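You operate a simulated robot arm through the tools that you are given. There is no shell and no other tool.

You are at the controls of a simulated two-armed robot. One attempt, no reset.

JOB
Put two scoops of blue beads from the bead tray beside the round box into the box's empty cell.
Fine: turn its lid to that cell and shut again; use the orange-handled scoop and put it back.
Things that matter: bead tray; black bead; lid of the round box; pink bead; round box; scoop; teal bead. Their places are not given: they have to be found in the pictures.

The check looks at the end state, three seconds after you hand in, the way a careful person would. Anything else that was tipped, shoved, dropped, spilled or broken makes it a failure. A push-on lid holds only when it is set on centred and level and pressed home; a screw cap is set on level and turned clockwise until tight.

ROBOT AND FRAMES
Two 7-joint arms with two-finger parallel grippers on one trunk that stands fixed in place. Base frame: the origin is at the foot of the trunk, x ahead of it, y to its left, z up; the work surface is at about z = 740. Readings come in mm, degrees, newtons and seconds.
The left shoulder is at [183, 171, 1081], the right one opposite. Payload 4.4 kg a hand.
The tool frame of a hand sits at the grasp point between the pads (the TCP): z along the fingers, y along the line on which they close. The tips reach 23 mm beyond it. Largest opening 94 mm; finger width 38, thickness 10; the body of the gripper, 54 by 96 mm, starts 39 mm behind the TCP.
Orientation is that of the tool frame in the base frame, as a unit quaternion [x, y, z, w]. With the fingers straight down and closing along the base's y, the tool's x points along the base's -x, its y along +y and its z along -z.

CONTROLS
- The arms move only by the tool nudge_tool. It takes "left_increments", "right_increments" or both (then of equal length, played together; a hand with none holds still); each is one flat list of numbers, 7 for each row, row after row: the shift along the base's x, y, z in mm, then the turn, a rotation vector about the base's x, y, z in rad, then the opening, from 0 (shut) to 1 (fully open). In form: [x, y, z, ax, ay, az, hand, x, y, z, ax, ay, az, hand, ...]. A call has 1 to 20 rows; each row is the pose to reach, as a shift and turn from the pose commanded when the call began. Each row takes 0.2 s and may step no farther than 50 mm and 8.6 degrees from the row before; otherwise, or with a gripper value out of range, the whole call is refused. A pose out of reach is approached as far as the arm can. The call stops where the force on the tool passes 40 N (or 10 N more than at its start, if that is more) or the arm is blocked; 0.2 s more then pass. Each finger travels about 72 mm/s and halts on what it meets, pressing with about 42 N; the grip force reading is that of the motor and also rises with nothing between the fingers. The clock runs only during rows and for 0.2 s after the last one: add rows that repeat a pose to give the fingers time. It gives the time, the measured TCP pose, the force on the tool (base axes), the opening and the grip force at its end, in the units of the frame above (readings bear some noise), with the torque about the TCP (base axes, N m) and any sound that the robot's microphone picked up, and new pictures: "views" is both (left out), scene, wrist or none (wrist: the cameras of the hands that moved).
- Cameras (640 x 400 px; columns grow to the right, rows downward): "scene" is now at [304.5, 32.4, 1231.4]; the picture's right is [0.49, -0.87, 0.00], its down [-0.47, -0.26, -0.84] and it looks along [0.73, 0.41, -0.54] (base axes); focal length 267 px, centre (320, 200). "left" rides on the left gripper at [86, -16, -74] in its tool frame; the picture's right is [0.18, 0.98, 0.00], its down [-0.58, 0.11, -0.81] and it looks along [-0.79, 0.15, 0.59] (tool axes); focal length 243 px, centre (320, 200). "right" rides on the right gripper at [86, 16, -74] in its tool frame; the picture's right is [-0.18, 0.98, 0.00], its down [-0.58, -0.11, -0.81] and it looks along [-0.79, -0.15, 0.59] (tool axes); focal length 243 px, centre (320, 200).
- lift_body(by): slides the trunk up (or, below 0, down) by that many mm; the arms and the scene camera ride with it, the base frame stays. It gives what a move gives, with no picture.
- turn_head(pan, tilt): turns the head with the scene camera to pan (to the left, within 80 degrees either way) and tilt (down, from -29 to 69), counted from straight ahead of the robot. It gives what a move gives, and a new picture of the scene camera.
- pixel_to_xyz(camera, pixels): there is no depth. For up to 12 entries [column, row, z] of the newest picture of that camera ("zoom" is the newest enlarged one), the place [x, y] in the base frame at which the ray of that pixel passes the height z, good to about 2 mm, but the place of the scene camera against the robot may be out by one fixed shift of up to 25 mm in any direction. The clock stands still meanwhile.
- inspect(camera, box): a new picture of the part [left, top, right, bottom] of that camera's present view, enlarged. The clock stands still meanwhile.
- sign_off(): hands the job in; it is judged then, once.

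Leave the grippers open and the arms clear of the work at the hand-in unless told otherwise.

The tools are called after "Request:" by a JSON object that holds its "method" and its "body". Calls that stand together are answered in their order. nudge_tool: Moves the arms, as the interface text tells. Its arguments: {"type":"object","properties":{"left_increments":{"type":"array","items":{"type":"number"}},"right_increments":{"type":"array","items":{"type":"number"}},"views":{"type":"string","enum":["both","scene","wrist","none"]}},"required":[]} The other tools are called the same way: lift_body (by) slides the trunk up or down; turn_head (pan, tilt) turns the head that bears the scene camera; pixel_to_xyz (camera, pixels) gives the place at which the rays of pixels pass given heights; inspect (camera, box) takes an enlarged picture of a part of a camera's view; sign_off () hands the job in.

At the start:

```text
clock: 0.0
left_tcp_pos: [484.0, 375.6, 1032.6]
left_orientation: [0.0, 1.0, 0.0, 0.001]
left_ft_force: [0.1, -0.2, 0.0]
left_ft_torque: [0.01, 0.04, 0.01]
left_grip_width: 93.7
left_gripper_force: 0.0
right_tcp_pos: [586.5, -10.4, 1089.7]
right_orientation: [0.0, 1.0, 0.0, 0.0]
right_ft_force: [0.1, -0.6, 0.0]
right_ft_torque: [-0.04, 0.01, -0.02]
right_grip_width: 94.2
right_gripper_force: 0.1
trunk travel left (down, up): [-100.0, 288.0]
head pan, tilt: [29.3, 32.7]
```

scene: 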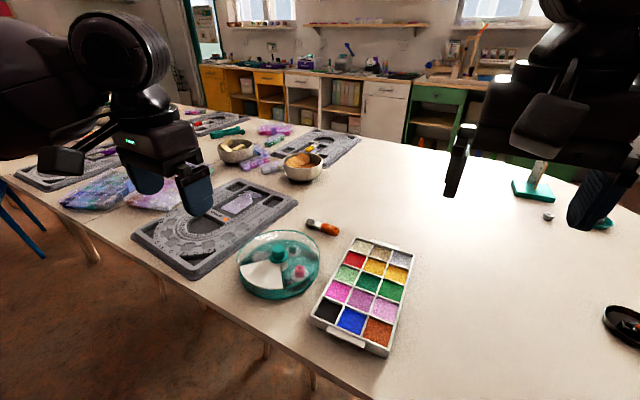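
right: 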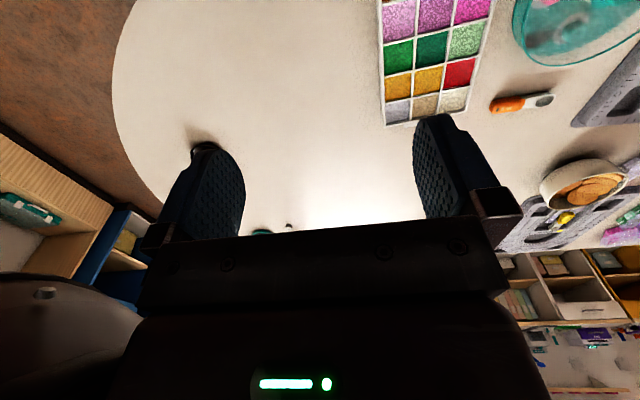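
left: 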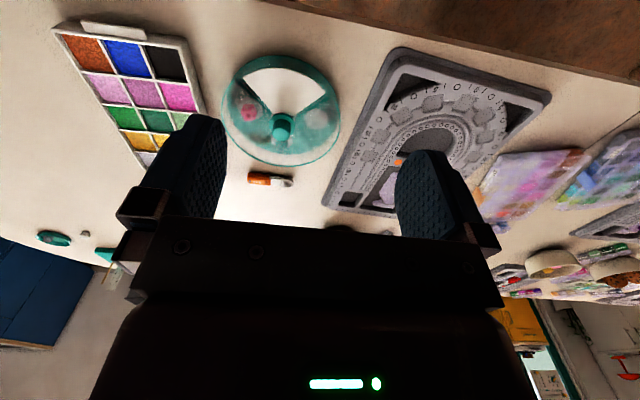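

I see the round teal-lidded box near scene (278,265), the bead tray near (365,293) and an orange-handled scoop near (322,227). I'll enlarge these views first.

Request:
{"method": "inspect", "body": {"camera": "scene", "box": [220, 205, 348, 310]}}

Request:
{"method": "inspect", "body": {"camera": "scene", "box": [300, 225, 430, 365]}}

Request:
{"method": "inspect", "body": {"camera": "left", "box": [200, 40, 360, 200]}}

Request:
{"method": "inspect", "body": {"camera": "left", "box": [30, 10, 230, 180]}}

```text
3.81 times, centred on (284, 258) of scene
```

zoom: 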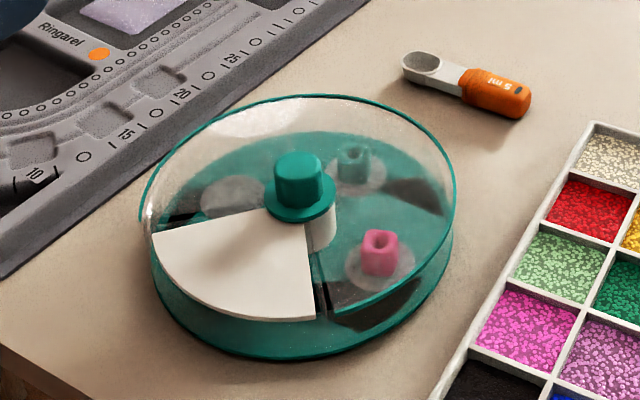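

```text
2.86 times, centred on (365, 295) of scene
```

zoom: 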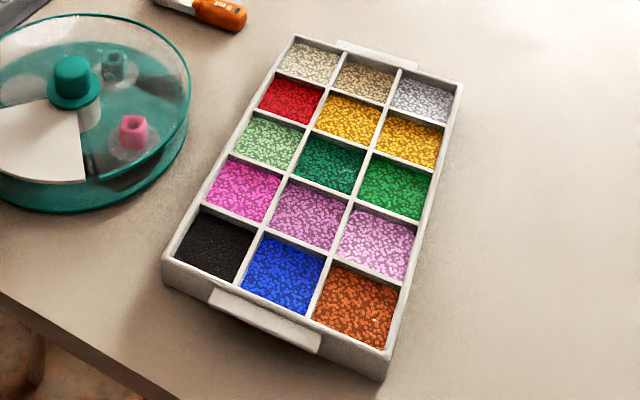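

```text
2.50 times, centred on (280, 120) of left
```

zoom: 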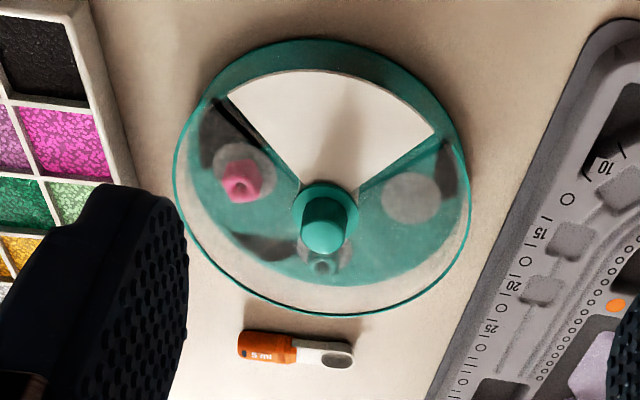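

```text
2.35 times, centred on (130, 95) of left
```

zoom: 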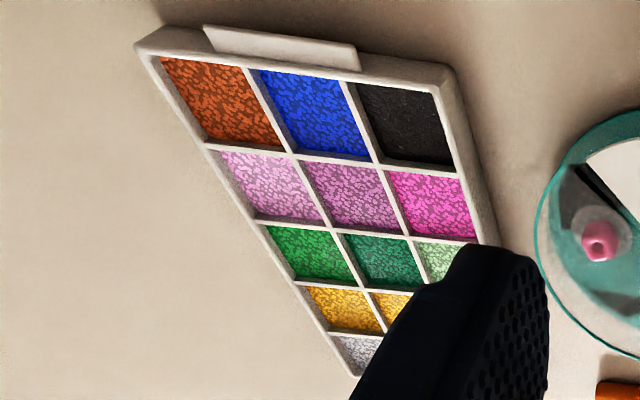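

I'll get rough positions of the box, scoop and tray from both cameras to check the scene camera's offset.

Request:
{"method": "pixel_to_xyz", "body": {"camera": "scene", "pixels": [[279, 250, 790], [278, 270, 740], [310, 222, 745], [328, 230, 745], [352, 318, 755], [356, 240, 760], [411, 252, 760], [314, 316, 760], [386, 352, 760]]}}

Request:
{"method": "pixel_to_xyz", "body": {"camera": "left", "pixels": [[281, 125, 790], [281, 110, 740], [286, 182, 745], [262, 179, 745], [127, 58, 755], [56, 28, 760], [185, 40, 760]]}}

Request:
{"method": "pixel_to_xyz", "body": {"camera": "right", "pixels": [[548, 99, 745], [510, 104, 745], [386, 124, 760], [464, 110, 760]]}}

```text
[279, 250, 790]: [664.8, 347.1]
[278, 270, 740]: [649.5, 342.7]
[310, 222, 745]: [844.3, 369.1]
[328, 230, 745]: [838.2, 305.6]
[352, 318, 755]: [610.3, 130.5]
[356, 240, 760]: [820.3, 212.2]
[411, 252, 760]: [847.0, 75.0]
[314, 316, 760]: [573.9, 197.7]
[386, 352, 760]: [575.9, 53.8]
```

```text
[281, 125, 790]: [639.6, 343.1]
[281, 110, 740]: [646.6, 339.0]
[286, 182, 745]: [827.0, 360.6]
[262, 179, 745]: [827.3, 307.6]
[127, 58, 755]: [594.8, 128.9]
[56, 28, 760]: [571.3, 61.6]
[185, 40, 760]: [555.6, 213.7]
```

```text
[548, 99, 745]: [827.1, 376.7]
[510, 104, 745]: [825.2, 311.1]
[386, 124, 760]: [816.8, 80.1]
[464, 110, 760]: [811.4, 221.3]
```

Both cameras agree on the layout, with the scene camera reading about 14 mm too far in x. Next I'll tilt the left hand to look down at the round box from closer.

Request:
{"method": "nudge_tool", "body": {"left_increments": [0, -10, 0, 0, 0.14, 0, 1, 0, -20, 0, 0, 0.28, 0, 1, 0, -30, 0, 0, 0.42, 0, 1, 0, -30, 0, 0, 0.56, 0, 1, 0, -30, -30, 0, 0.65, 0, 1, 20, -30, -60, 0, 0.65, 0, 1, 30, -30, -60, 0, 0.65, 0, 1]}}

```text
clock: 1.6
left_tcp_pos: [513.4, 344.2, 972.5]
left_orientation: [0.001, 0.948, 0.0, -0.319]
left_ft_force: [-0.4, 0.4, -0.7]
left_ft_torque: [-0.01, 0.01, 0.05]
left_grip_width: 94.0
left_gripper_force: 0.1
right_tcp_pos: [587.0, -10.7, 1089.3]
right_orientation: [0.0, 1.0, 0.0, 0.001]
right_ft_force: [-0.3, -0.1, -0.7]
right_ft_torque: [0.02, -0.01, 0.01]
right_grip_width: 93.8
right_gripper_force: 0.2
trunk travel left (down, up): [-100.0, 288.0]
head pan, tilt: [29.3, 32.7]
```

scene: 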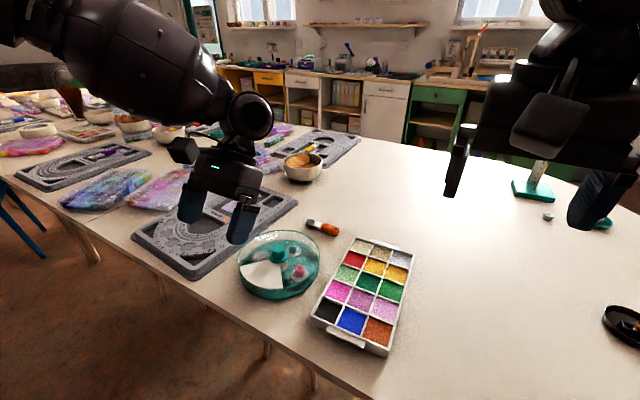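
left: 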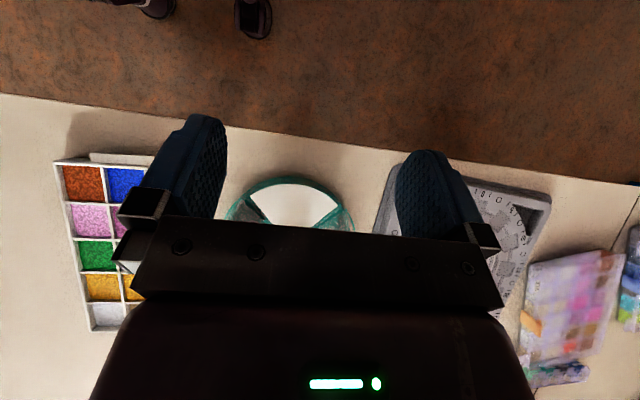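

The wrist camera is mounted inverted, so the gripper hides the lower half of its view. I'll move the hand forward so the box sits in the upper half.

Request:
{"method": "nudge_tool", "body": {"left_increments": [40, 0, 0, 0, 0, 0, 1, 80, 0, 0, 0, 0, 0, 1, 120, 0, 0, 0, 0, 0, 1, 150, 0, -20, 0, 0, 0, 1, 150, 0, -20, 0, 0, 0, 1], "views": "wrist"}}

Request:
{"method": "inspect", "body": {"camera": "left", "box": [200, 20, 400, 200]}}

```text
clock: 2.8
left_tcp_pos: [660.6, 346.3, 956.0]
left_orientation: [0.0, 0.948, 0.001, -0.318]
left_ft_force: [0.4, 0.3, 0.2]
left_ft_torque: [0.02, -0.03, 0.02]
left_grip_width: 93.8
left_gripper_force: 0.0
right_tcp_pos: [585.8, -9.9, 1090.8]
right_orientation: [0.0, 1.0, 0.0, 0.001]
right_ft_force: [0.6, 0.0, -0.8]
right_ft_torque: [-0.03, -0.02, -0.02]
right_grip_width: 94.2
right_gripper_force: 0.1
trunk travel left (down, up): [-100.0, 288.0]
head pan, tilt: [29.3, 32.7]
```

left: 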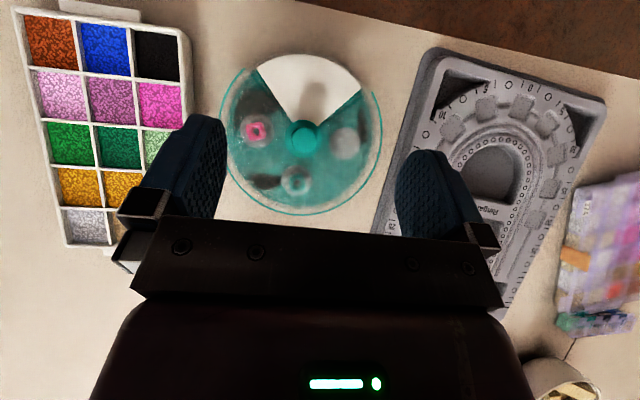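

```text
2.22 times, centred on (300, 110) of left
```

zoom: 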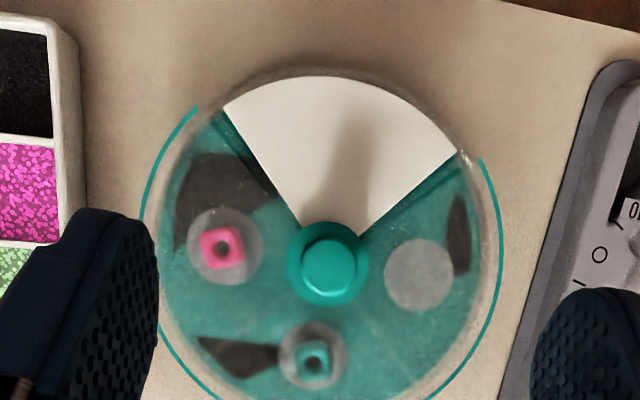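

The box lid's teal rim is broken only where the white wedge is, so the opening seems to be parked over a blank sector. I'll zoom in on each cell to find the beads and the empty one.

Request:
{"method": "inspect", "body": {"camera": "left", "box": [225, 70, 305, 120]}}

Request:
{"method": "inspect", "body": {"camera": "left", "box": [240, 150, 320, 210]}}

Request:
{"method": "inspect", "body": {"camera": "left", "box": [310, 85, 390, 165]}}

Request:
{"method": "inspect", "body": {"camera": "left", "box": [250, 50, 370, 125]}}

Request:
{"method": "inspect", "body": {"camera": "scene", "box": [232, 225, 325, 305]}}

```text
8.00 times, centred on (265, 95) of left
```

zoom: 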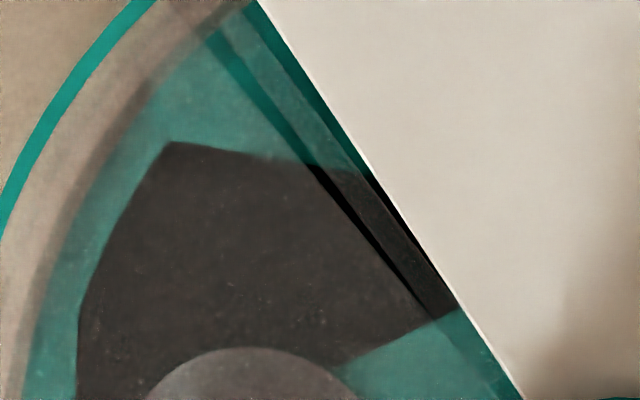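

```text
6.67 times, centred on (280, 180) of left
```

zoom: 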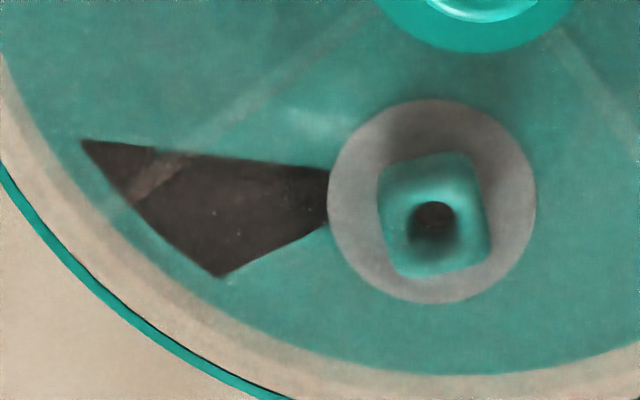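

```text
5.00 times, centred on (350, 125) of left
```

zoom: 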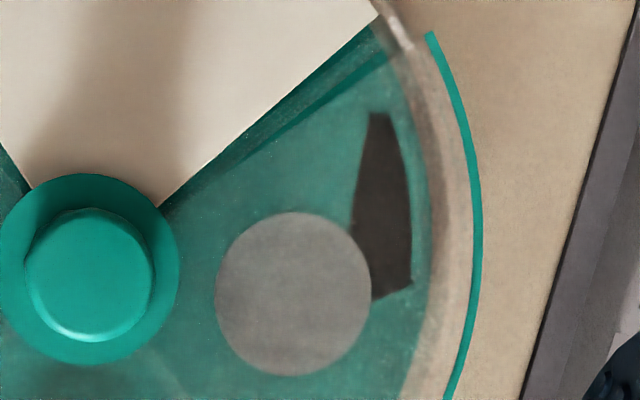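

```text
5.33 times, centred on (310, 88) of left
```

zoom: 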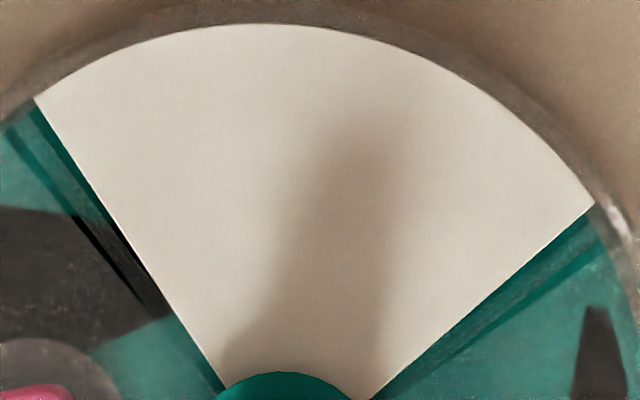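

```text
5.00 times, centred on (278, 265) of scene
```

zoom: 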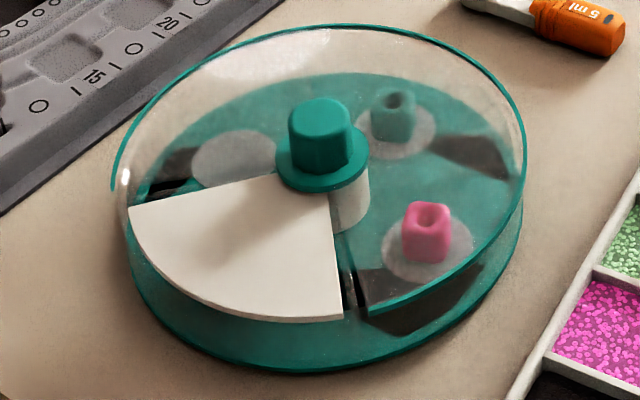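

Cells holding a pink and a teal bead are visible, plus a cell with only a pale disc, which is likely the empty one. I'll sample rays at several heights for triangulation, then take a second view.

Request:
{"method": "pixel_to_xyz", "body": {"camera": "left", "pixels": [[257.3, 130.3, 740], [257.3, 130.3, 790], [305.9, 140.6, 740], [305.9, 140.6, 800], [344.1, 143.8, 740], [344.1, 143.8, 790], [257.3, 68.6, 740], [257.3, 68.6, 790], [361.7, 88.9, 740], [361.7, 88.9, 790], [297.8, 180.7, 740], [297.8, 180.7, 790]]}}

Request:
{"method": "pixel_to_xyz", "body": {"camera": "left", "pixels": [[244.7, 68.6, 740], [244.7, 68.6, 790], [372.5, 92, 740], [372.5, 92, 790]]}}

Request:
{"method": "nudge_tool", "body": {"left_increments": [-20, 0, 0, 0, -0.1, 0, 1, -50, 0, 0, 0, -0.2, 0, 1, -80, 0, 0, 0, -0.3, 0, 1, -110, 0, -20, 0, -0.4, 0, 1, -140, 0, -40, 0, -0.5, 0, 1, -140, 0, -40, 0, -0.5, 0, 1], "views": "wrist"}}

```text
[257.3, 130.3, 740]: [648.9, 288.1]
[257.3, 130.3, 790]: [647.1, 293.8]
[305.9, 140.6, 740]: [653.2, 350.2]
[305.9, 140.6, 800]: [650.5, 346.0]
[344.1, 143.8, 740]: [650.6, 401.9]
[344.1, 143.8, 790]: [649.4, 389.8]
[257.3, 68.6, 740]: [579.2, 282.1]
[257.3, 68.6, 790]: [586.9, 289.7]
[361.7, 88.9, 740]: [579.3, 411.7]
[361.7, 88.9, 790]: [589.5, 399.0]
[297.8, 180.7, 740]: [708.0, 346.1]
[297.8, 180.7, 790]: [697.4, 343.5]
```

```text
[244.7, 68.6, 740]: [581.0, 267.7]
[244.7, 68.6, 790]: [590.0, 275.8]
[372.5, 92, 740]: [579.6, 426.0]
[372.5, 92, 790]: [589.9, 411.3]
```

```text
clock: 4.2
left_tcp_pos: [524.8, 345.2, 913.6]
left_orientation: [0.0, 0.997, 0.0, -0.074]
left_ft_force: [-0.4, -0.3, -0.4]
left_ft_torque: [0.03, 0.01, 0.02]
left_grip_width: 93.7
left_gripper_force: 0.1
right_tcp_pos: [586.6, -10.8, 1089.0]
right_orientation: [0.0, 1.0, 0.001, 0.0]
right_ft_force: [0.2, 0.6, 0.8]
right_ft_torque: [-0.01, 0.02, 0.01]
right_grip_width: 93.8
right_gripper_force: 0.1
trunk travel left (down, up): [-100.0, 288.0]
head pan, tilt: [29.3, 32.7]
```

left: 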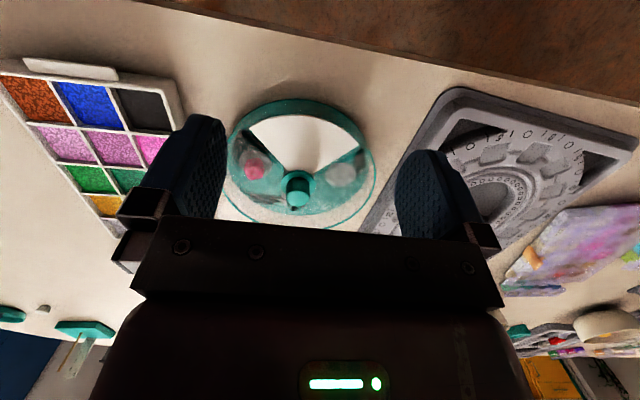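

I'll enlarge this lower, oblique view to see the heights and how the lid is built.

Request:
{"method": "inspect", "body": {"camera": "left", "box": [215, 90, 385, 235]}}

Request:
{"method": "inspect", "body": {"camera": "left", "box": [225, 130, 305, 200]}}

Request:
{"method": "inspect", "body": {"camera": "left", "box": [300, 130, 380, 200]}}

```text
2.76 times, centred on (300, 162) of left
```

zoom: 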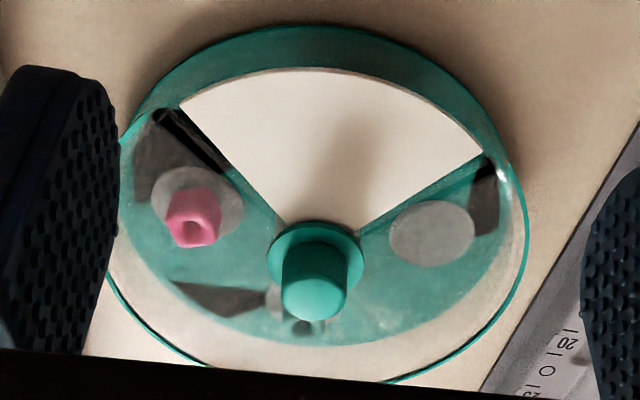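

```text
5.71 times, centred on (265, 165) of left
```

zoom: 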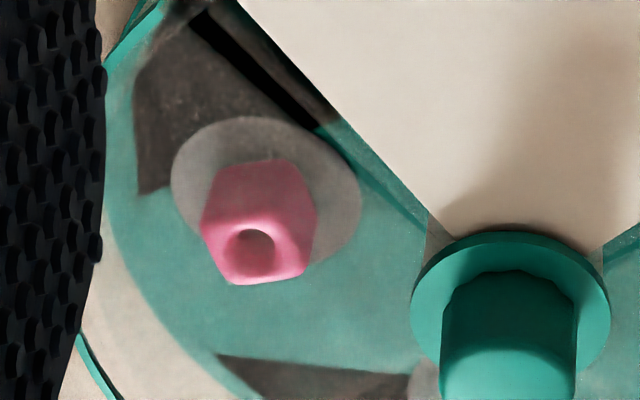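

```text
5.71 times, centred on (340, 165) of left
```

zoom: 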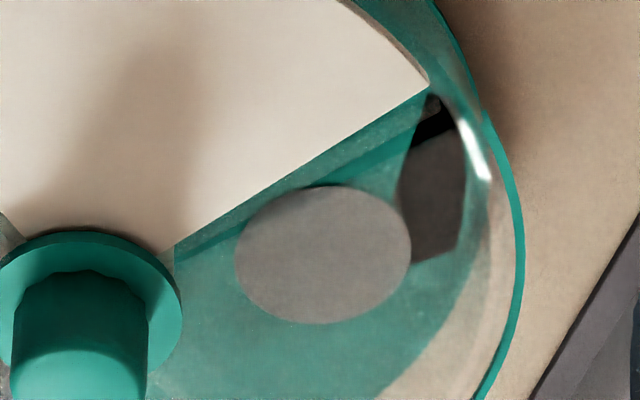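

Beads sit on pale discs on the cell floor below the clear lid, and the +y cell's disc is bare. I'll triangulate heights from this view and look for the black bead elsewhere on the table.

Request:
{"method": "pixel_to_xyz", "body": {"camera": "left", "pixels": [[255.4, 162, 740], [255.4, 162, 790], [340.6, 173.9, 740], [340.6, 173.9, 790], [249.3, 128.3, 740], [249.3, 128.3, 790], [358.7, 144.9, 740], [358.7, 144.9, 790], [298.2, 197, 790], [298.2, 197, 840], [298.9, 182, 740], [298.9, 182, 800]]}}

Request:
{"method": "inspect", "body": {"camera": "scene", "box": [500, 190, 640, 350]}}

Request:
{"method": "inspect", "body": {"camera": "scene", "box": [220, 120, 360, 240]}}

```text
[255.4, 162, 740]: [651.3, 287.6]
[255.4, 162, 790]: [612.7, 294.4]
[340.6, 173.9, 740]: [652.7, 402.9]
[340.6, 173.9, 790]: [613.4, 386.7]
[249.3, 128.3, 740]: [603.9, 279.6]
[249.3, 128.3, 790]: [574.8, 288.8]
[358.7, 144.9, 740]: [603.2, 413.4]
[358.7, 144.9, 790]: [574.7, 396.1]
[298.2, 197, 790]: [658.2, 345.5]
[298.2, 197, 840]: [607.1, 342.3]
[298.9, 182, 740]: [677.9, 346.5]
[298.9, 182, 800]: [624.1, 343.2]
```

```text
2.50 times, centred on (570, 270) of scene
```

zoom: 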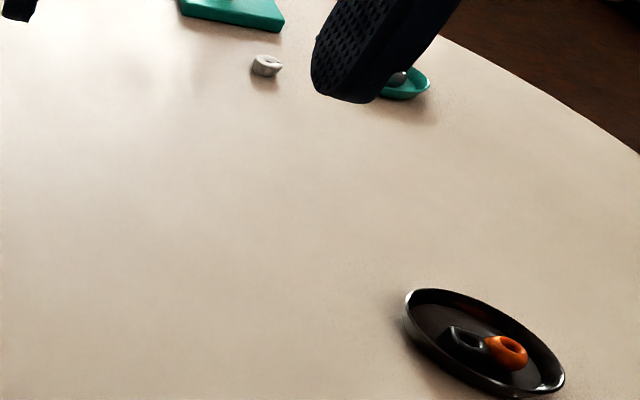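

```text
3.33 times, centred on (290, 180) of scene
```

zoom: 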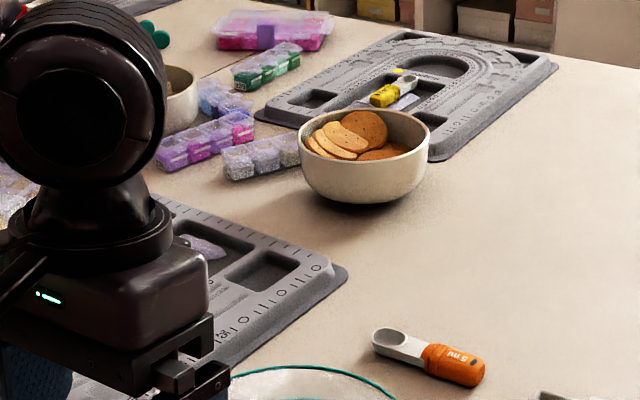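

The black bead lies in a black dish far to the right, so it isn't in the box. The box centre is about (650,345), the lid sits at about z 772, and the empty cell is on the +y side, centred near (650,402). Next I'll look closely at the scoop.

Request:
{"method": "nudge_tool", "body": {"left_increments": [40, 0, 10, 0, 0.1, 0, 1, 80, 0, 20, 0, 0.2, 0, 1, 125, 0, 20, 0, 0.3, 0, 1, 170, 0, 20, 0, 0.4, 0, 1, 215, 0, 20, 0, 0.5, 0, 1, 260, 0, 10, 0, 0.5, 0, 1, 300, 0, 0, 0, 0.5, 0, 1, 300, 0, 0, 0, 0.5, 0, 1], "views": "wrist"}}

Request:
{"method": "inspect", "body": {"camera": "left", "box": [240, 60, 400, 160]}}

```text
clock: 6.0
left_tcp_pos: [704.5, 367.7, 955.5]
left_orientation: [0.001, 0.948, 0.001, -0.319]
left_ft_force: [-0.9, 0.1, -1.3]
left_ft_torque: [0.04, -0.01, -0.03]
left_grip_width: 94.1
left_gripper_force: 0.2
left hand out of reach, approached as far as the arm can: row 5, 6, 7, 8
right_tcp_pos: [586.1, -10.0, 1090.2]
right_orientation: [0.001, 1.0, 0.0, 0.0]
right_ft_force: [0.5, -0.4, -0.4]
right_ft_torque: [0.05, -0.05, 0.0]
right_grip_width: 93.7
right_gripper_force: 0.1
trunk travel left (down, up): [-100.0, 288.0]
head pan, tilt: [29.3, 32.7]
```

left: 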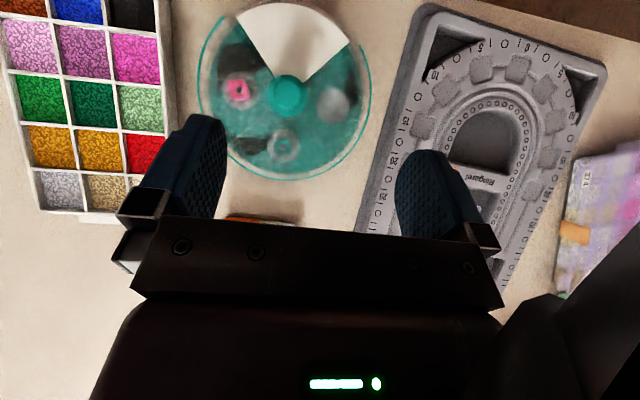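

```text
4.00 times, centred on (320, 110) of left
```

zoom: 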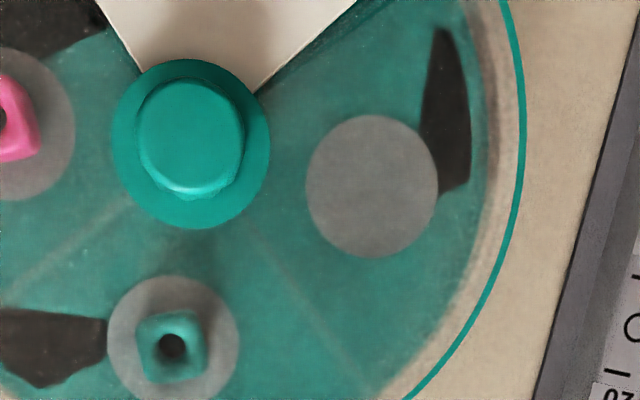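

The tilted pose is out of reach here, so I'll go back to fingers straight down, where the camera looks forward over the scoop.

Request:
{"method": "nudge_tool", "body": {"left_increments": [0, 0, 0, 0, -0.13, 0, 1, 0, 0, 0, 0, -0.26, 0, 1, 0, -10, 0, 0, -0.39, 0, 1, 0, -20, 0, 0, -0.52, 0, 1, 15, -30, 0, 0, -0.65, 0, 1, 30, -30, -10, 0, -0.65, 0, 1, 30, -30, -10, 0, -0.65, 0, 1], "views": "wrist"}}

Request:
{"method": "inspect", "body": {"camera": "left", "box": [240, 60, 400, 220]}}

```text
clock: 7.6
left_tcp_pos: [737.7, 342.7, 942.8]
left_orientation: [0.0, 1.0, 0.001, 0.001]
left_ft_force: [0.1, 0.0, -0.2]
left_ft_torque: [0.02, 0.02, 0.03]
left_grip_width: 93.7
left_gripper_force: 0.0
right_tcp_pos: [586.1, -11.4, 1089.6]
right_orientation: [0.0, 1.0, 0.0, 0.0]
right_ft_force: [-0.6, -0.2, -0.4]
right_ft_torque: [0.01, -0.03, -0.03]
right_grip_width: 94.2
right_gripper_force: 0.0
trunk travel left (down, up): [-100.0, 288.0]
head pan, tilt: [29.3, 32.7]
```

left: 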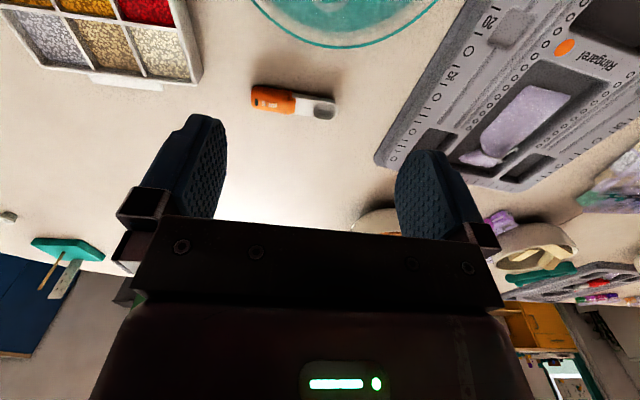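

```text
2.50 times, centred on (320, 140) of left
```

zoom: 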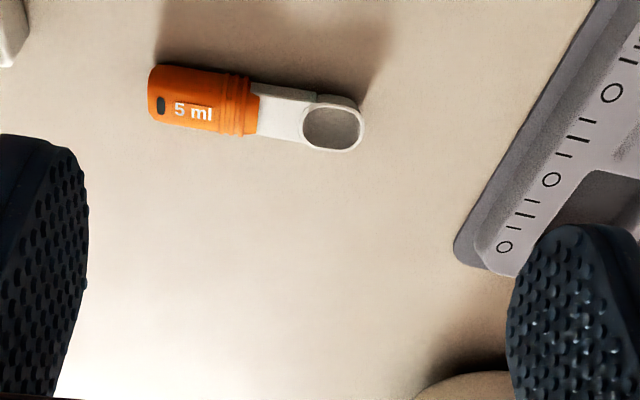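

The scoop lies with its bowl toward +y and its handle toward -y. I'll measure its handle end, collar, bowl centre and tip.

Request:
{"method": "inspect", "body": {"camera": "left", "box": [245, 75, 345, 130]}}

Request:
{"method": "pixel_to_xyz", "body": {"camera": "zoom", "pixels": [[100, 100, 750]]}}

Request:
{"method": "pixel_to_xyz", "body": {"camera": "left", "pixels": [[252, 97, 740], [252, 97, 760], [294, 103, 740], [294, 103, 760], [325.2, 109.2, 740], [325.2, 109.2, 760], [338, 109, 755], [254, 86, 750], [251, 107, 750], [293, 91.5, 750], [291, 114, 750]]}}

```text
6.40 times, centred on (295, 102) of left
```

zoom: 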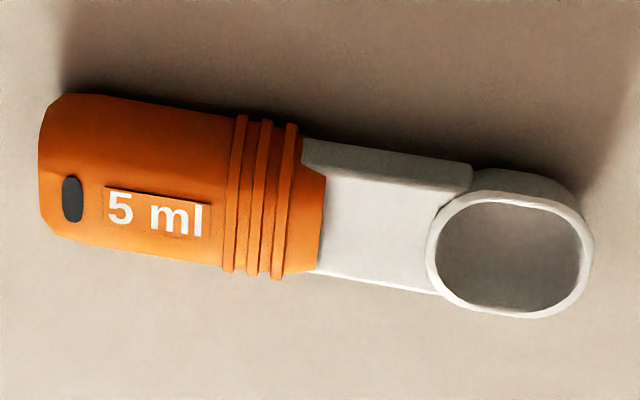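

```text
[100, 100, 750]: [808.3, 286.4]
```

```text
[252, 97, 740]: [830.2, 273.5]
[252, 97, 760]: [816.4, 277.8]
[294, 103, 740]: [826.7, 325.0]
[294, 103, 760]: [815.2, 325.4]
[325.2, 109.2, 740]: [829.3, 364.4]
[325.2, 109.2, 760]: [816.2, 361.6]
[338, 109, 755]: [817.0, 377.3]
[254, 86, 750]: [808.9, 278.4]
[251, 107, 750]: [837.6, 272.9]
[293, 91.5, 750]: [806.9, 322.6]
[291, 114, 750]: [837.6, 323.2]
```

The scoop axis runs along y at x≈822: handle from y≈273 to 325, bowl centre at y≈363. Next I'll turn the lid: bring the left hand above the knob at (650,346), whose top is at about z 798.

Request:
{"method": "nudge_tool", "body": {"left_increments": [-45, 2, 0, 0, 0, 0, 0.7, -87, 3, -20, 0, 0, 0, 0.7, -87, 3, -60, 0, 0, 0, 0.7, -87, 3, -95, 0, 0, 0, 0.7, -87, 3, -95, 0, 0, 0, 0.7]}}

Request:
{"method": "inspect", "body": {"camera": "scene", "box": [210, 190, 350, 310]}}

```text
clock: 8.8
left_tcp_pos: [651.9, 346.3, 845.2]
left_orientation: [0.0, 1.0, 0.0, 0.001]
left_ft_force: [-0.2, 1.1, 1.0]
left_ft_torque: [0.01, 0.01, -0.02]
left_grip_width: 65.6
left_gripper_force: 0.0
right_tcp_pos: [585.9, -9.8, 1090.2]
right_orientation: [0.001, 1.0, 0.0, 0.0]
right_ft_force: [-0.2, 0.1, -0.1]
right_ft_torque: [0.0, 0.0, 0.01]
right_grip_width: 94.2
right_gripper_force: 0.1
trunk travel left (down, up): [-100.0, 288.0]
head pan, tilt: [29.3, 32.7]
```

scene: 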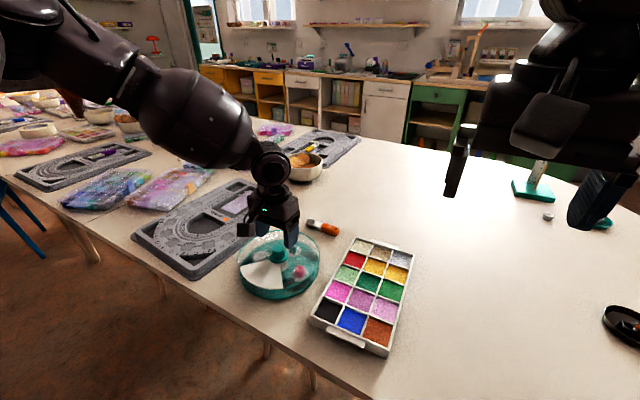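
left: 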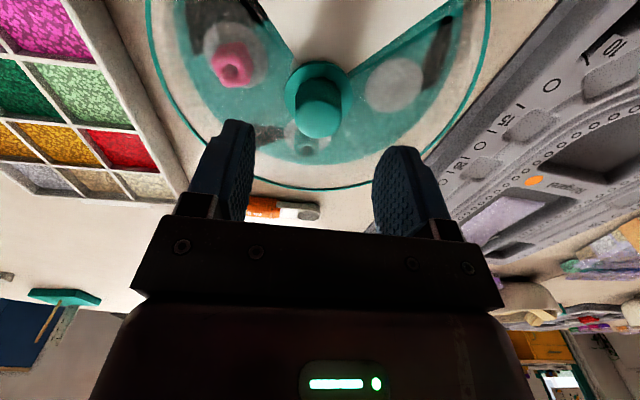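

```text
3.33 times, centred on (280, 250) of scene
```

zoom: 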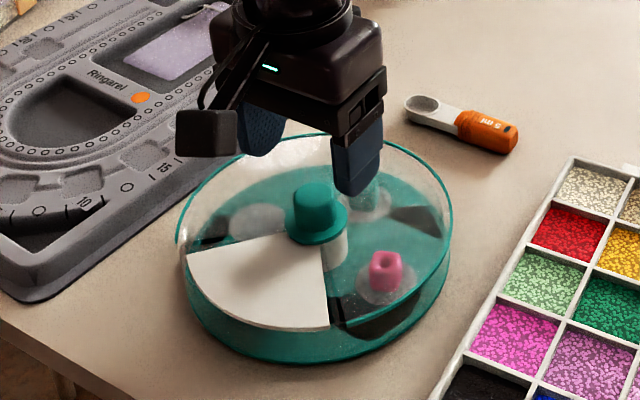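

The fingers hang above the knob. I'll check the knob's position from this close view.

Request:
{"method": "inspect", "body": {"camera": "left", "box": [270, 50, 370, 145]}}

Request:
{"method": "pixel_to_xyz", "body": {"camera": "left", "pixels": [[320, 120, 798], [320, 120, 790], [299, 115, 795], [341, 115, 795], [320, 92, 775], [285, 92, 775], [354, 92, 775]]}}

```text
4.21 times, centred on (320, 98) of left
```

zoom: 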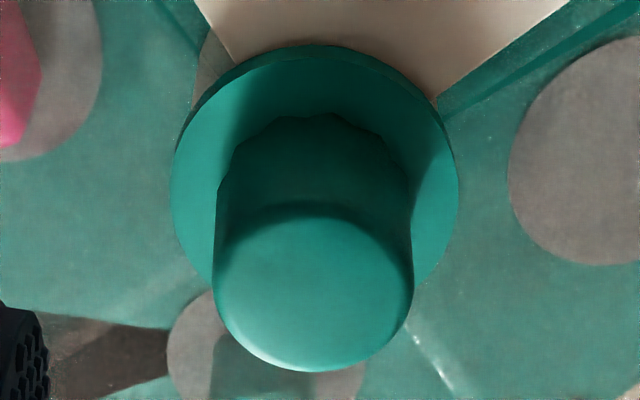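

```text
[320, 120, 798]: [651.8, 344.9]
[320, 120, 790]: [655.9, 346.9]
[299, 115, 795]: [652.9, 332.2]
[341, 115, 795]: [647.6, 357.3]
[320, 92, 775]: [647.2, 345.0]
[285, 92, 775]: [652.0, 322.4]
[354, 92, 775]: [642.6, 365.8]
```

The knob is centred near (650.5, 344.6). I'll centre, lower so the tips sit around z 783, just above the flange, and close.

Request:
{"method": "nudge_tool", "body": {"left_increments": [-1.5, -1.6, -20, 0, 0, 0, 0.7, -1.5, -1.6, -39, 0, 0, 0, 0.7, -1.5, -1.6, -39, 0, 0, 0, 0.6, -1.5, -1.6, -39, 0, 0, 0, 0.45, -1.5, -1.6, -39, 0, 0, 0, 0.35, -1.5, -1.6, -39, 0, 0, 0, 0.35]}}

Request:
{"method": "inspect", "body": {"camera": "left", "box": [240, 0, 400, 160]}}

Request:
{"method": "inspect", "body": {"camera": "scene", "box": [230, 210, 330, 300]}}

```text
clock: 10.2
left_tcp_pos: [650.8, 344.8, 805.1]
left_orientation: [0.0, 1.0, 0.0, -0.001]
left_ft_force: [-0.2, -0.2, -0.1]
left_ft_torque: [0.02, -0.01, -0.02]
left_grip_width: 33.1
left_gripper_force: 0.1
right_tcp_pos: [586.4, -9.4, 1090.5]
right_orientation: [0.0, 1.0, 0.0, 0.0]
right_ft_force: [0.2, -1.0, 0.3]
right_ft_torque: [0.02, 0.0, 0.02]
right_grip_width: 93.9
right_gripper_force: 0.0
trunk travel left (down, up): [-100.0, 288.0]
head pan, tilt: [29.3, 32.7]
```

scene: 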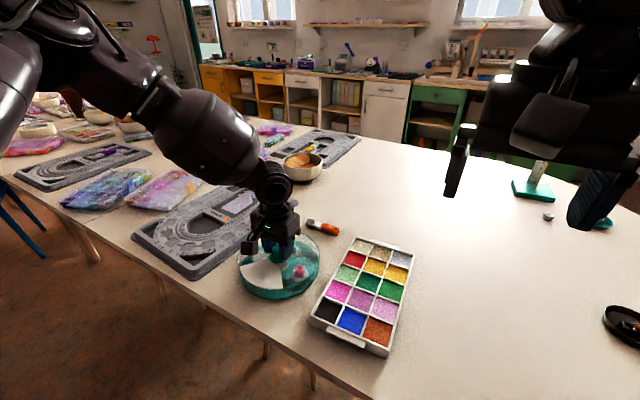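
left: 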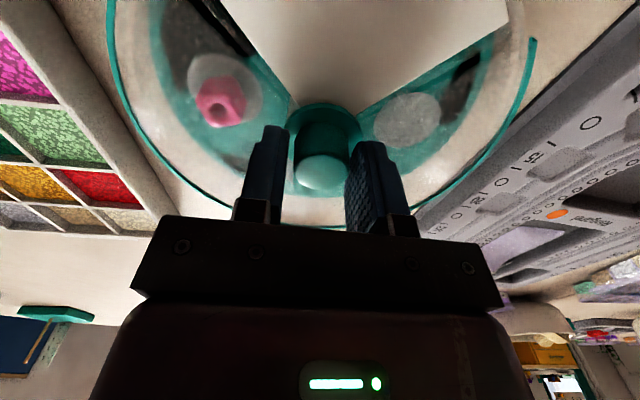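

```text
2.50 times, centred on (320, 80) of left
```

zoom: 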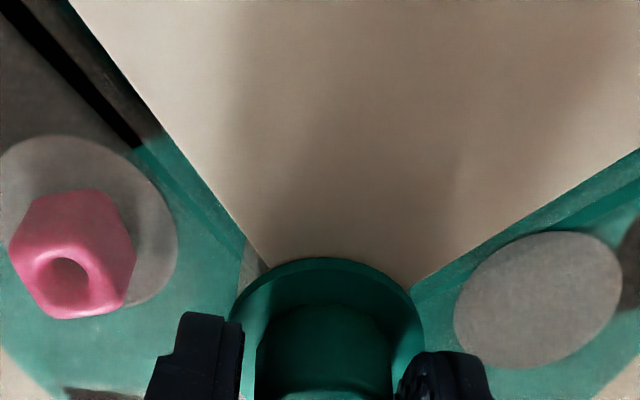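

```text
4.44 times, centred on (280, 255) of scene
```

zoom: 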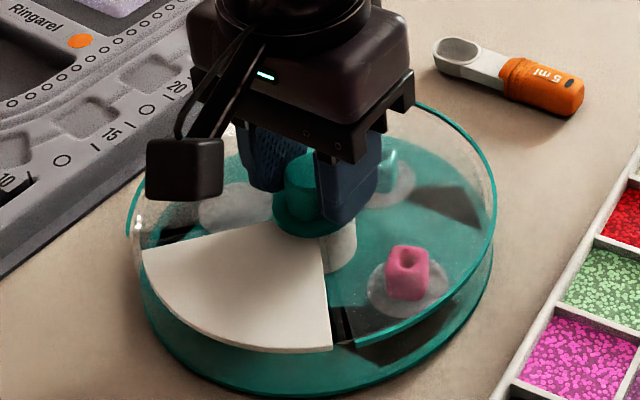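

The fingers straddle the knob with even gaps. I'll close, then turn clockwise (seen from above) a little and check that the lid moves and the base doesn't.

Request:
{"method": "nudge_tool", "body": {"left_increments": [0, 0, 0, 0, 0, 0, 0.2, 0, 0, 0, 0, 0, 0, 0.15, 0, 0, 0, 0, 0, 0, 0.15, 0, 0, 0, 0, 0, -0.1, 0.15, 0, 0, 0, 0, 0, -0.2, 0.15, 0, 0, 0, 0, 0, -0.3, 0.15]}}

Request:
{"method": "inspect", "body": {"camera": "scene", "box": [230, 210, 330, 300]}}

```text
clock: 11.6
left_tcp_pos: [651.1, 343.8, 805.1]
left_orientation: [0.151, 0.989, 0.001, -0.001]
left_ft_force: [1.1, -0.5, 0.2]
left_ft_torque: [-0.05, -0.07, -0.02]
left_grip_width: 26.9
left_gripper_force: 42.1
right_tcp_pos: [586.1, -10.6, 1090.0]
right_orientation: [0.001, 1.0, 0.0, 0.0]
right_ft_force: [0.5, 0.2, -0.3]
right_ft_torque: [0.02, 0.01, 0.0]
right_grip_width: 93.8
right_gripper_force: 0.0
trunk travel left (down, up): [-100.0, 288.0]
head pan, tilt: [29.3, 32.7]
```

scene: 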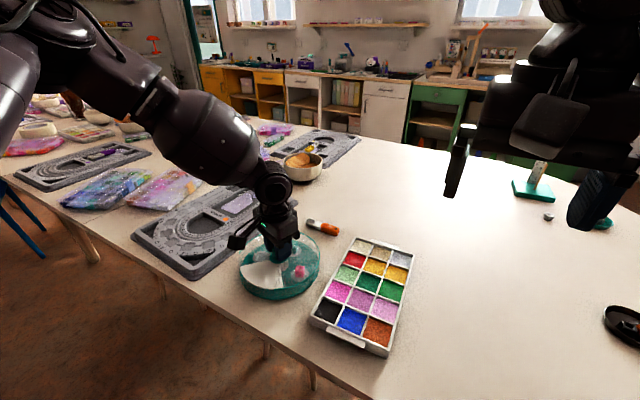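
left: 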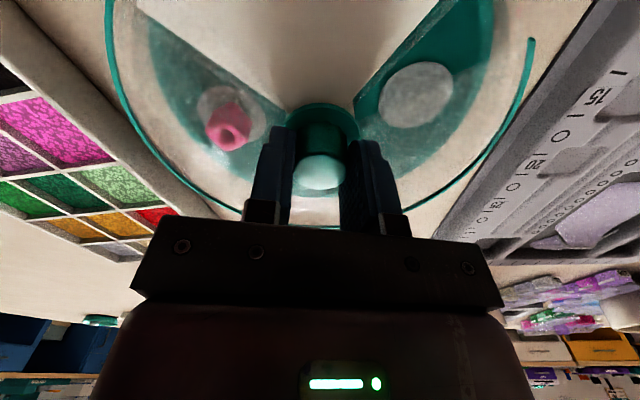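

```text
4.44 times, centred on (280, 255) of scene
```

zoom: 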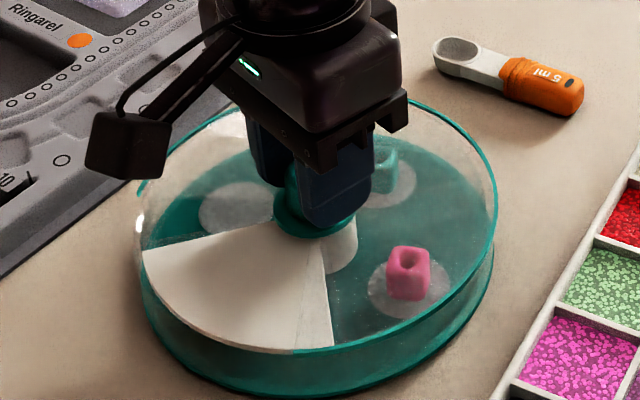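

The lid turned while the base and beads stayed put. I'll continue clockwise to 90° in total.

Request:
{"method": "nudge_tool", "body": {"left_increments": [0, 0.5, 0, 0, 0, -0.13, 0.15, 0, 0.5, 0, 0, 0, -0.26, 0.15, 0, 0.5, 0, 0, 0, -0.39, 0.15, 0, 0.5, 0, 0, 0, -0.52, 0.15, 0, 0.5, 0, 0, 0, -0.65, 0.15, 0, 0.5, 0, 0, 0, -0.78, 0.15, 0, 0.5, 0, 0, 0, -0.91, 0.15, 0, 0.5, 0, 0, 0, -1.04, 0.15, 0, 0.5, 0, 0, 0, -1.17, 0.15, 0, 0.5, 0, 0, 0, -1.27, 0.15, 0, 0.5, 0, 0, 0, -1.27, 0.15]}}

Request:
{"method": "inspect", "body": {"camera": "scene", "box": [230, 210, 330, 300]}}

```text
clock: 14.0
left_tcp_pos: [650.2, 344.5, 806.4]
left_orientation: [0.707, 0.707, 0.0, -0.001]
left_ft_force: [0.1, 0.0, -0.9]
left_ft_torque: [0.03, -0.02, 0.0]
left_grip_width: 26.9
left_gripper_force: 42.7
right_tcp_pos: [586.7, -10.1, 1090.2]
right_orientation: [0.0, 1.0, 0.0, 0.0]
right_ft_force: [-1.1, 0.1, 0.5]
right_ft_torque: [0.0, 0.01, -0.01]
right_grip_width: 93.8
right_gripper_force: 0.0
trunk travel left (down, up): [-100.0, 288.0]
head pan, tilt: [29.3, 32.7]
```

scene: 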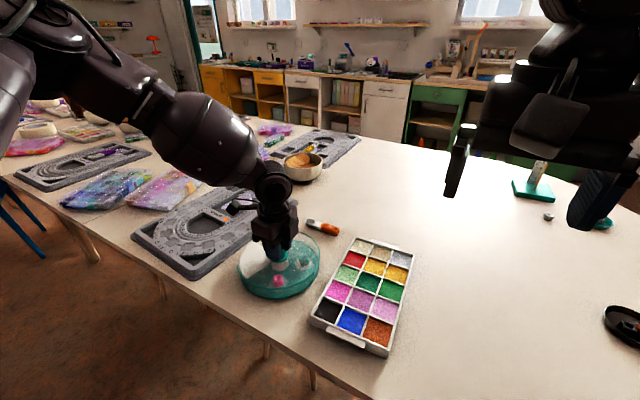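
left: 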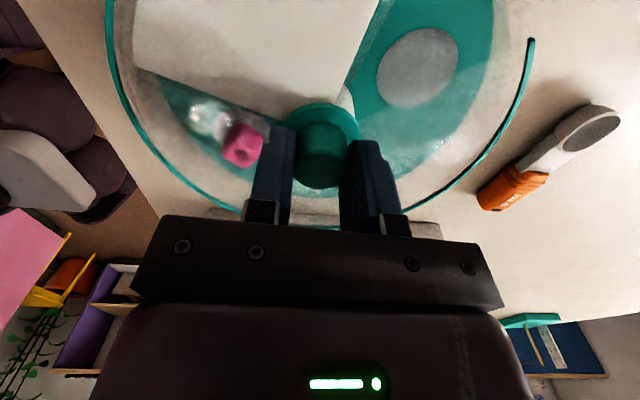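

```text
4.44 times, centred on (280, 255) of scene
```

zoom: 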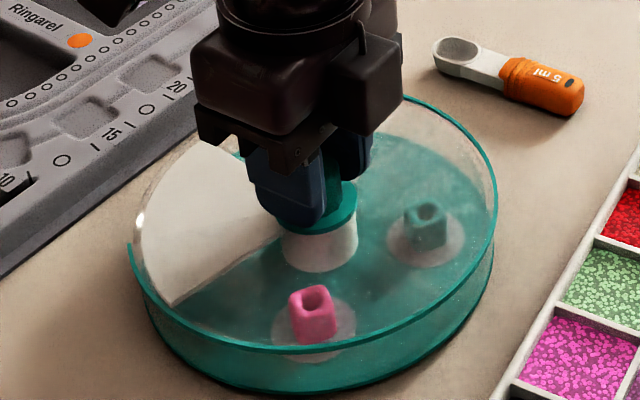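

The base has turned along with the lid (the pink bead moved), so lid friction now exceeds table friction. I'll inspect how far each has turned before doing anything else.

Request:
{"method": "inspect", "body": {"camera": "left", "box": [100, 0, 540, 230]}}

Request:
{"method": "pixel_to_xyz", "body": {"camera": "left", "pixels": [[138, 70, 773], [418, 67, 743], [375, 0, 773], [345, 95, 773], [535, 40, 775], [242, 145, 752], [290, 122, 773]]}}

Request:
{"method": "pixel_to_xyz", "body": {"camera": "scene", "pixels": [[258.5, 255.5, 743], [300.6, 286, 743], [326, 269, 743]]}}

```text
1.45 times, centred on (320, 115) of left
```

zoom: 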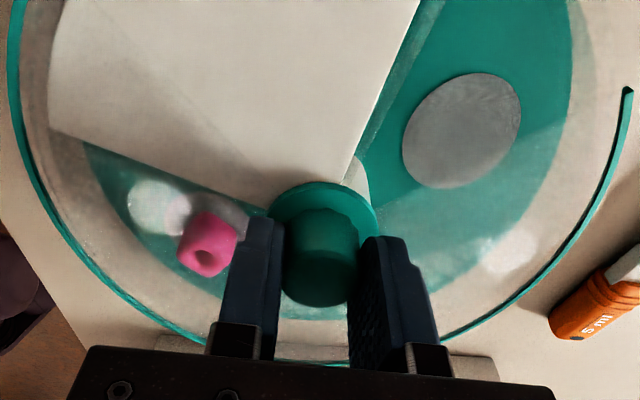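

```text
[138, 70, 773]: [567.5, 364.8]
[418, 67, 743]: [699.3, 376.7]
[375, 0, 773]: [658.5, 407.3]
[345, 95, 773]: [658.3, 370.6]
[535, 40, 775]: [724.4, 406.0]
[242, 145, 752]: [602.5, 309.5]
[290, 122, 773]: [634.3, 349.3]
```

```text
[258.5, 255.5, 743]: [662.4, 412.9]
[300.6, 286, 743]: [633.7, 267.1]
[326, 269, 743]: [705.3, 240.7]
```

The base has turned about 57° and the lid 90°. I'll turn back a little without pressing and see whether the base follows.

Request:
{"method": "nudge_tool", "body": {"left_increments": [0, 0, 0, 0, 0, 0.13, 0.15, 0, 0, 0, 0, 0, 0.26, 0.15, 0, 0, 0, 0, 0, 0.39, 0.15, 0, 0, 0, 0, 0, 0.5, 0.15]}}

Request:
{"method": "inspect", "body": {"camera": "left", "box": [100, 0, 540, 230]}}

```text
clock: 15.0
left_tcp_pos: [651.0, 344.0, 805.4]
left_orientation: [0.509, 0.861, 0.0, 0.0]
left_ft_force: [0.8, -0.7, 0.0]
left_ft_torque: [-0.03, 0.0, 0.01]
left_grip_width: 26.8
left_gripper_force: 42.2
right_tcp_pos: [587.4, -10.6, 1088.6]
right_orientation: [0.0, 1.0, 0.001, 0.0]
right_ft_force: [-0.6, -0.2, -0.6]
right_ft_torque: [0.02, -0.01, 0.0]
right_grip_width: 94.0
right_gripper_force: 0.1
trunk travel left (down, up): [-100.0, 288.0]
head pan, tilt: [29.3, 32.7]
```

scene: 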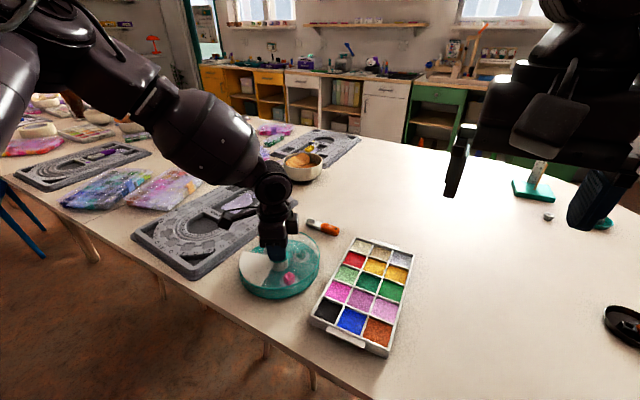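
left: 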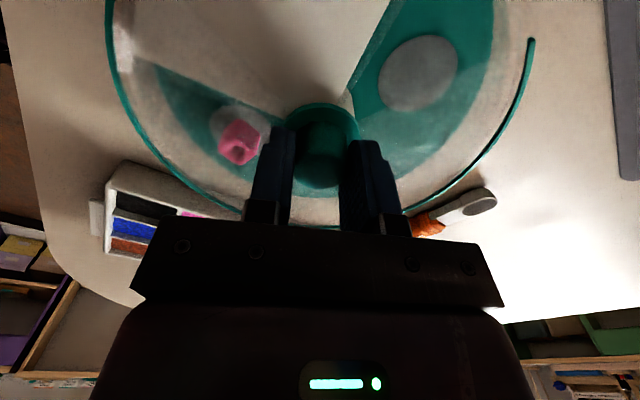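

```text
1.45 times, centred on (320, 115) of left
```

zoom: 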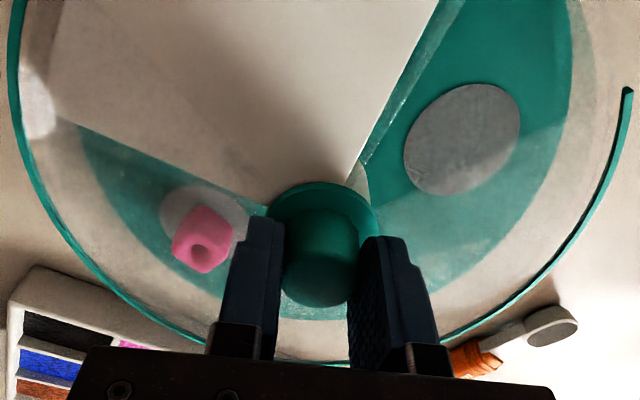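

The base follows the lid when I don't press. I'll carry it back to about its original orientation before pressing down to hold it.

Request:
{"method": "nudge_tool", "body": {"left_increments": [0, 0, 0, 0, 0, 0.13, 0.15, 0, 0, 0, 0, 0, 0.26, 0.15, 0, 0, 0, 0, 0, 0.39, 0.15, 0, 0, 0, 0, 0, 0.52, 0.15]}}

Request:
{"method": "inspect", "body": {"camera": "left", "box": [100, 0, 540, 230]}}

Request:
{"method": "pixel_to_xyz", "body": {"camera": "left", "pixels": [[418, 70, 743]]}}

```text
clock: 16.0
left_tcp_pos: [651.5, 345.1, 807.1]
left_orientation: [0.271, 0.963, 0.0, 0.0]
left_ft_force: [1.0, 0.2, 0.3]
left_ft_torque: [-0.03, 0.01, 0.02]
left_grip_width: 26.8
left_gripper_force: 41.7
right_tcp_pos: [586.5, -11.0, 1089.4]
right_orientation: [-0.001, 1.0, 0.0, -0.001]
right_ft_force: [0.0, -0.2, -0.4]
right_ft_torque: [0.02, 0.02, -0.03]
right_grip_width: 94.0
right_gripper_force: 0.1
trunk travel left (down, up): [-100.0, 288.0]
head pan, tilt: [29.3, 32.7]
```

scene: 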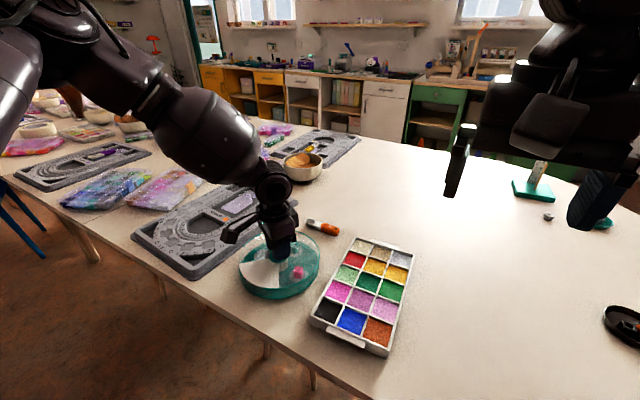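
left: 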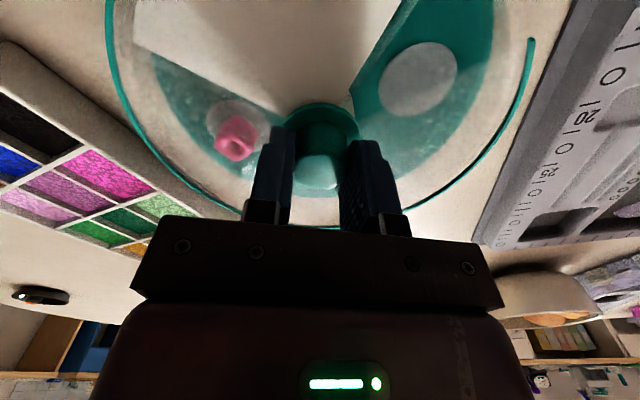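

```text
1.45 times, centred on (320, 115) of left
```

zoom: 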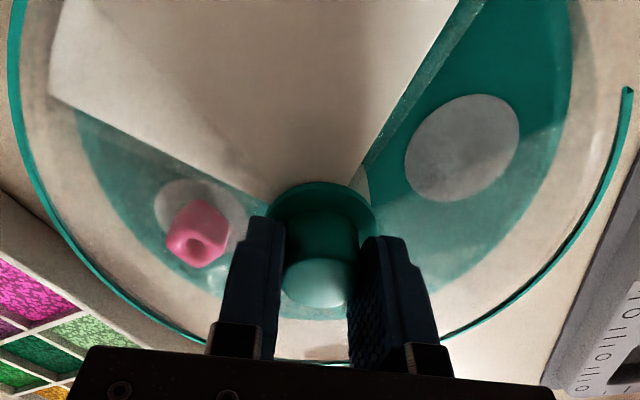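

```text
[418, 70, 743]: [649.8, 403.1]
```

Request:
{"method": "pixel_to_xyz", "body": {"camera": "left", "pixels": [[417.6, 78.6, 743], [230, 110, 743]]}}

```text
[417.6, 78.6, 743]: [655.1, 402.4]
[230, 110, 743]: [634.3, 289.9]
```

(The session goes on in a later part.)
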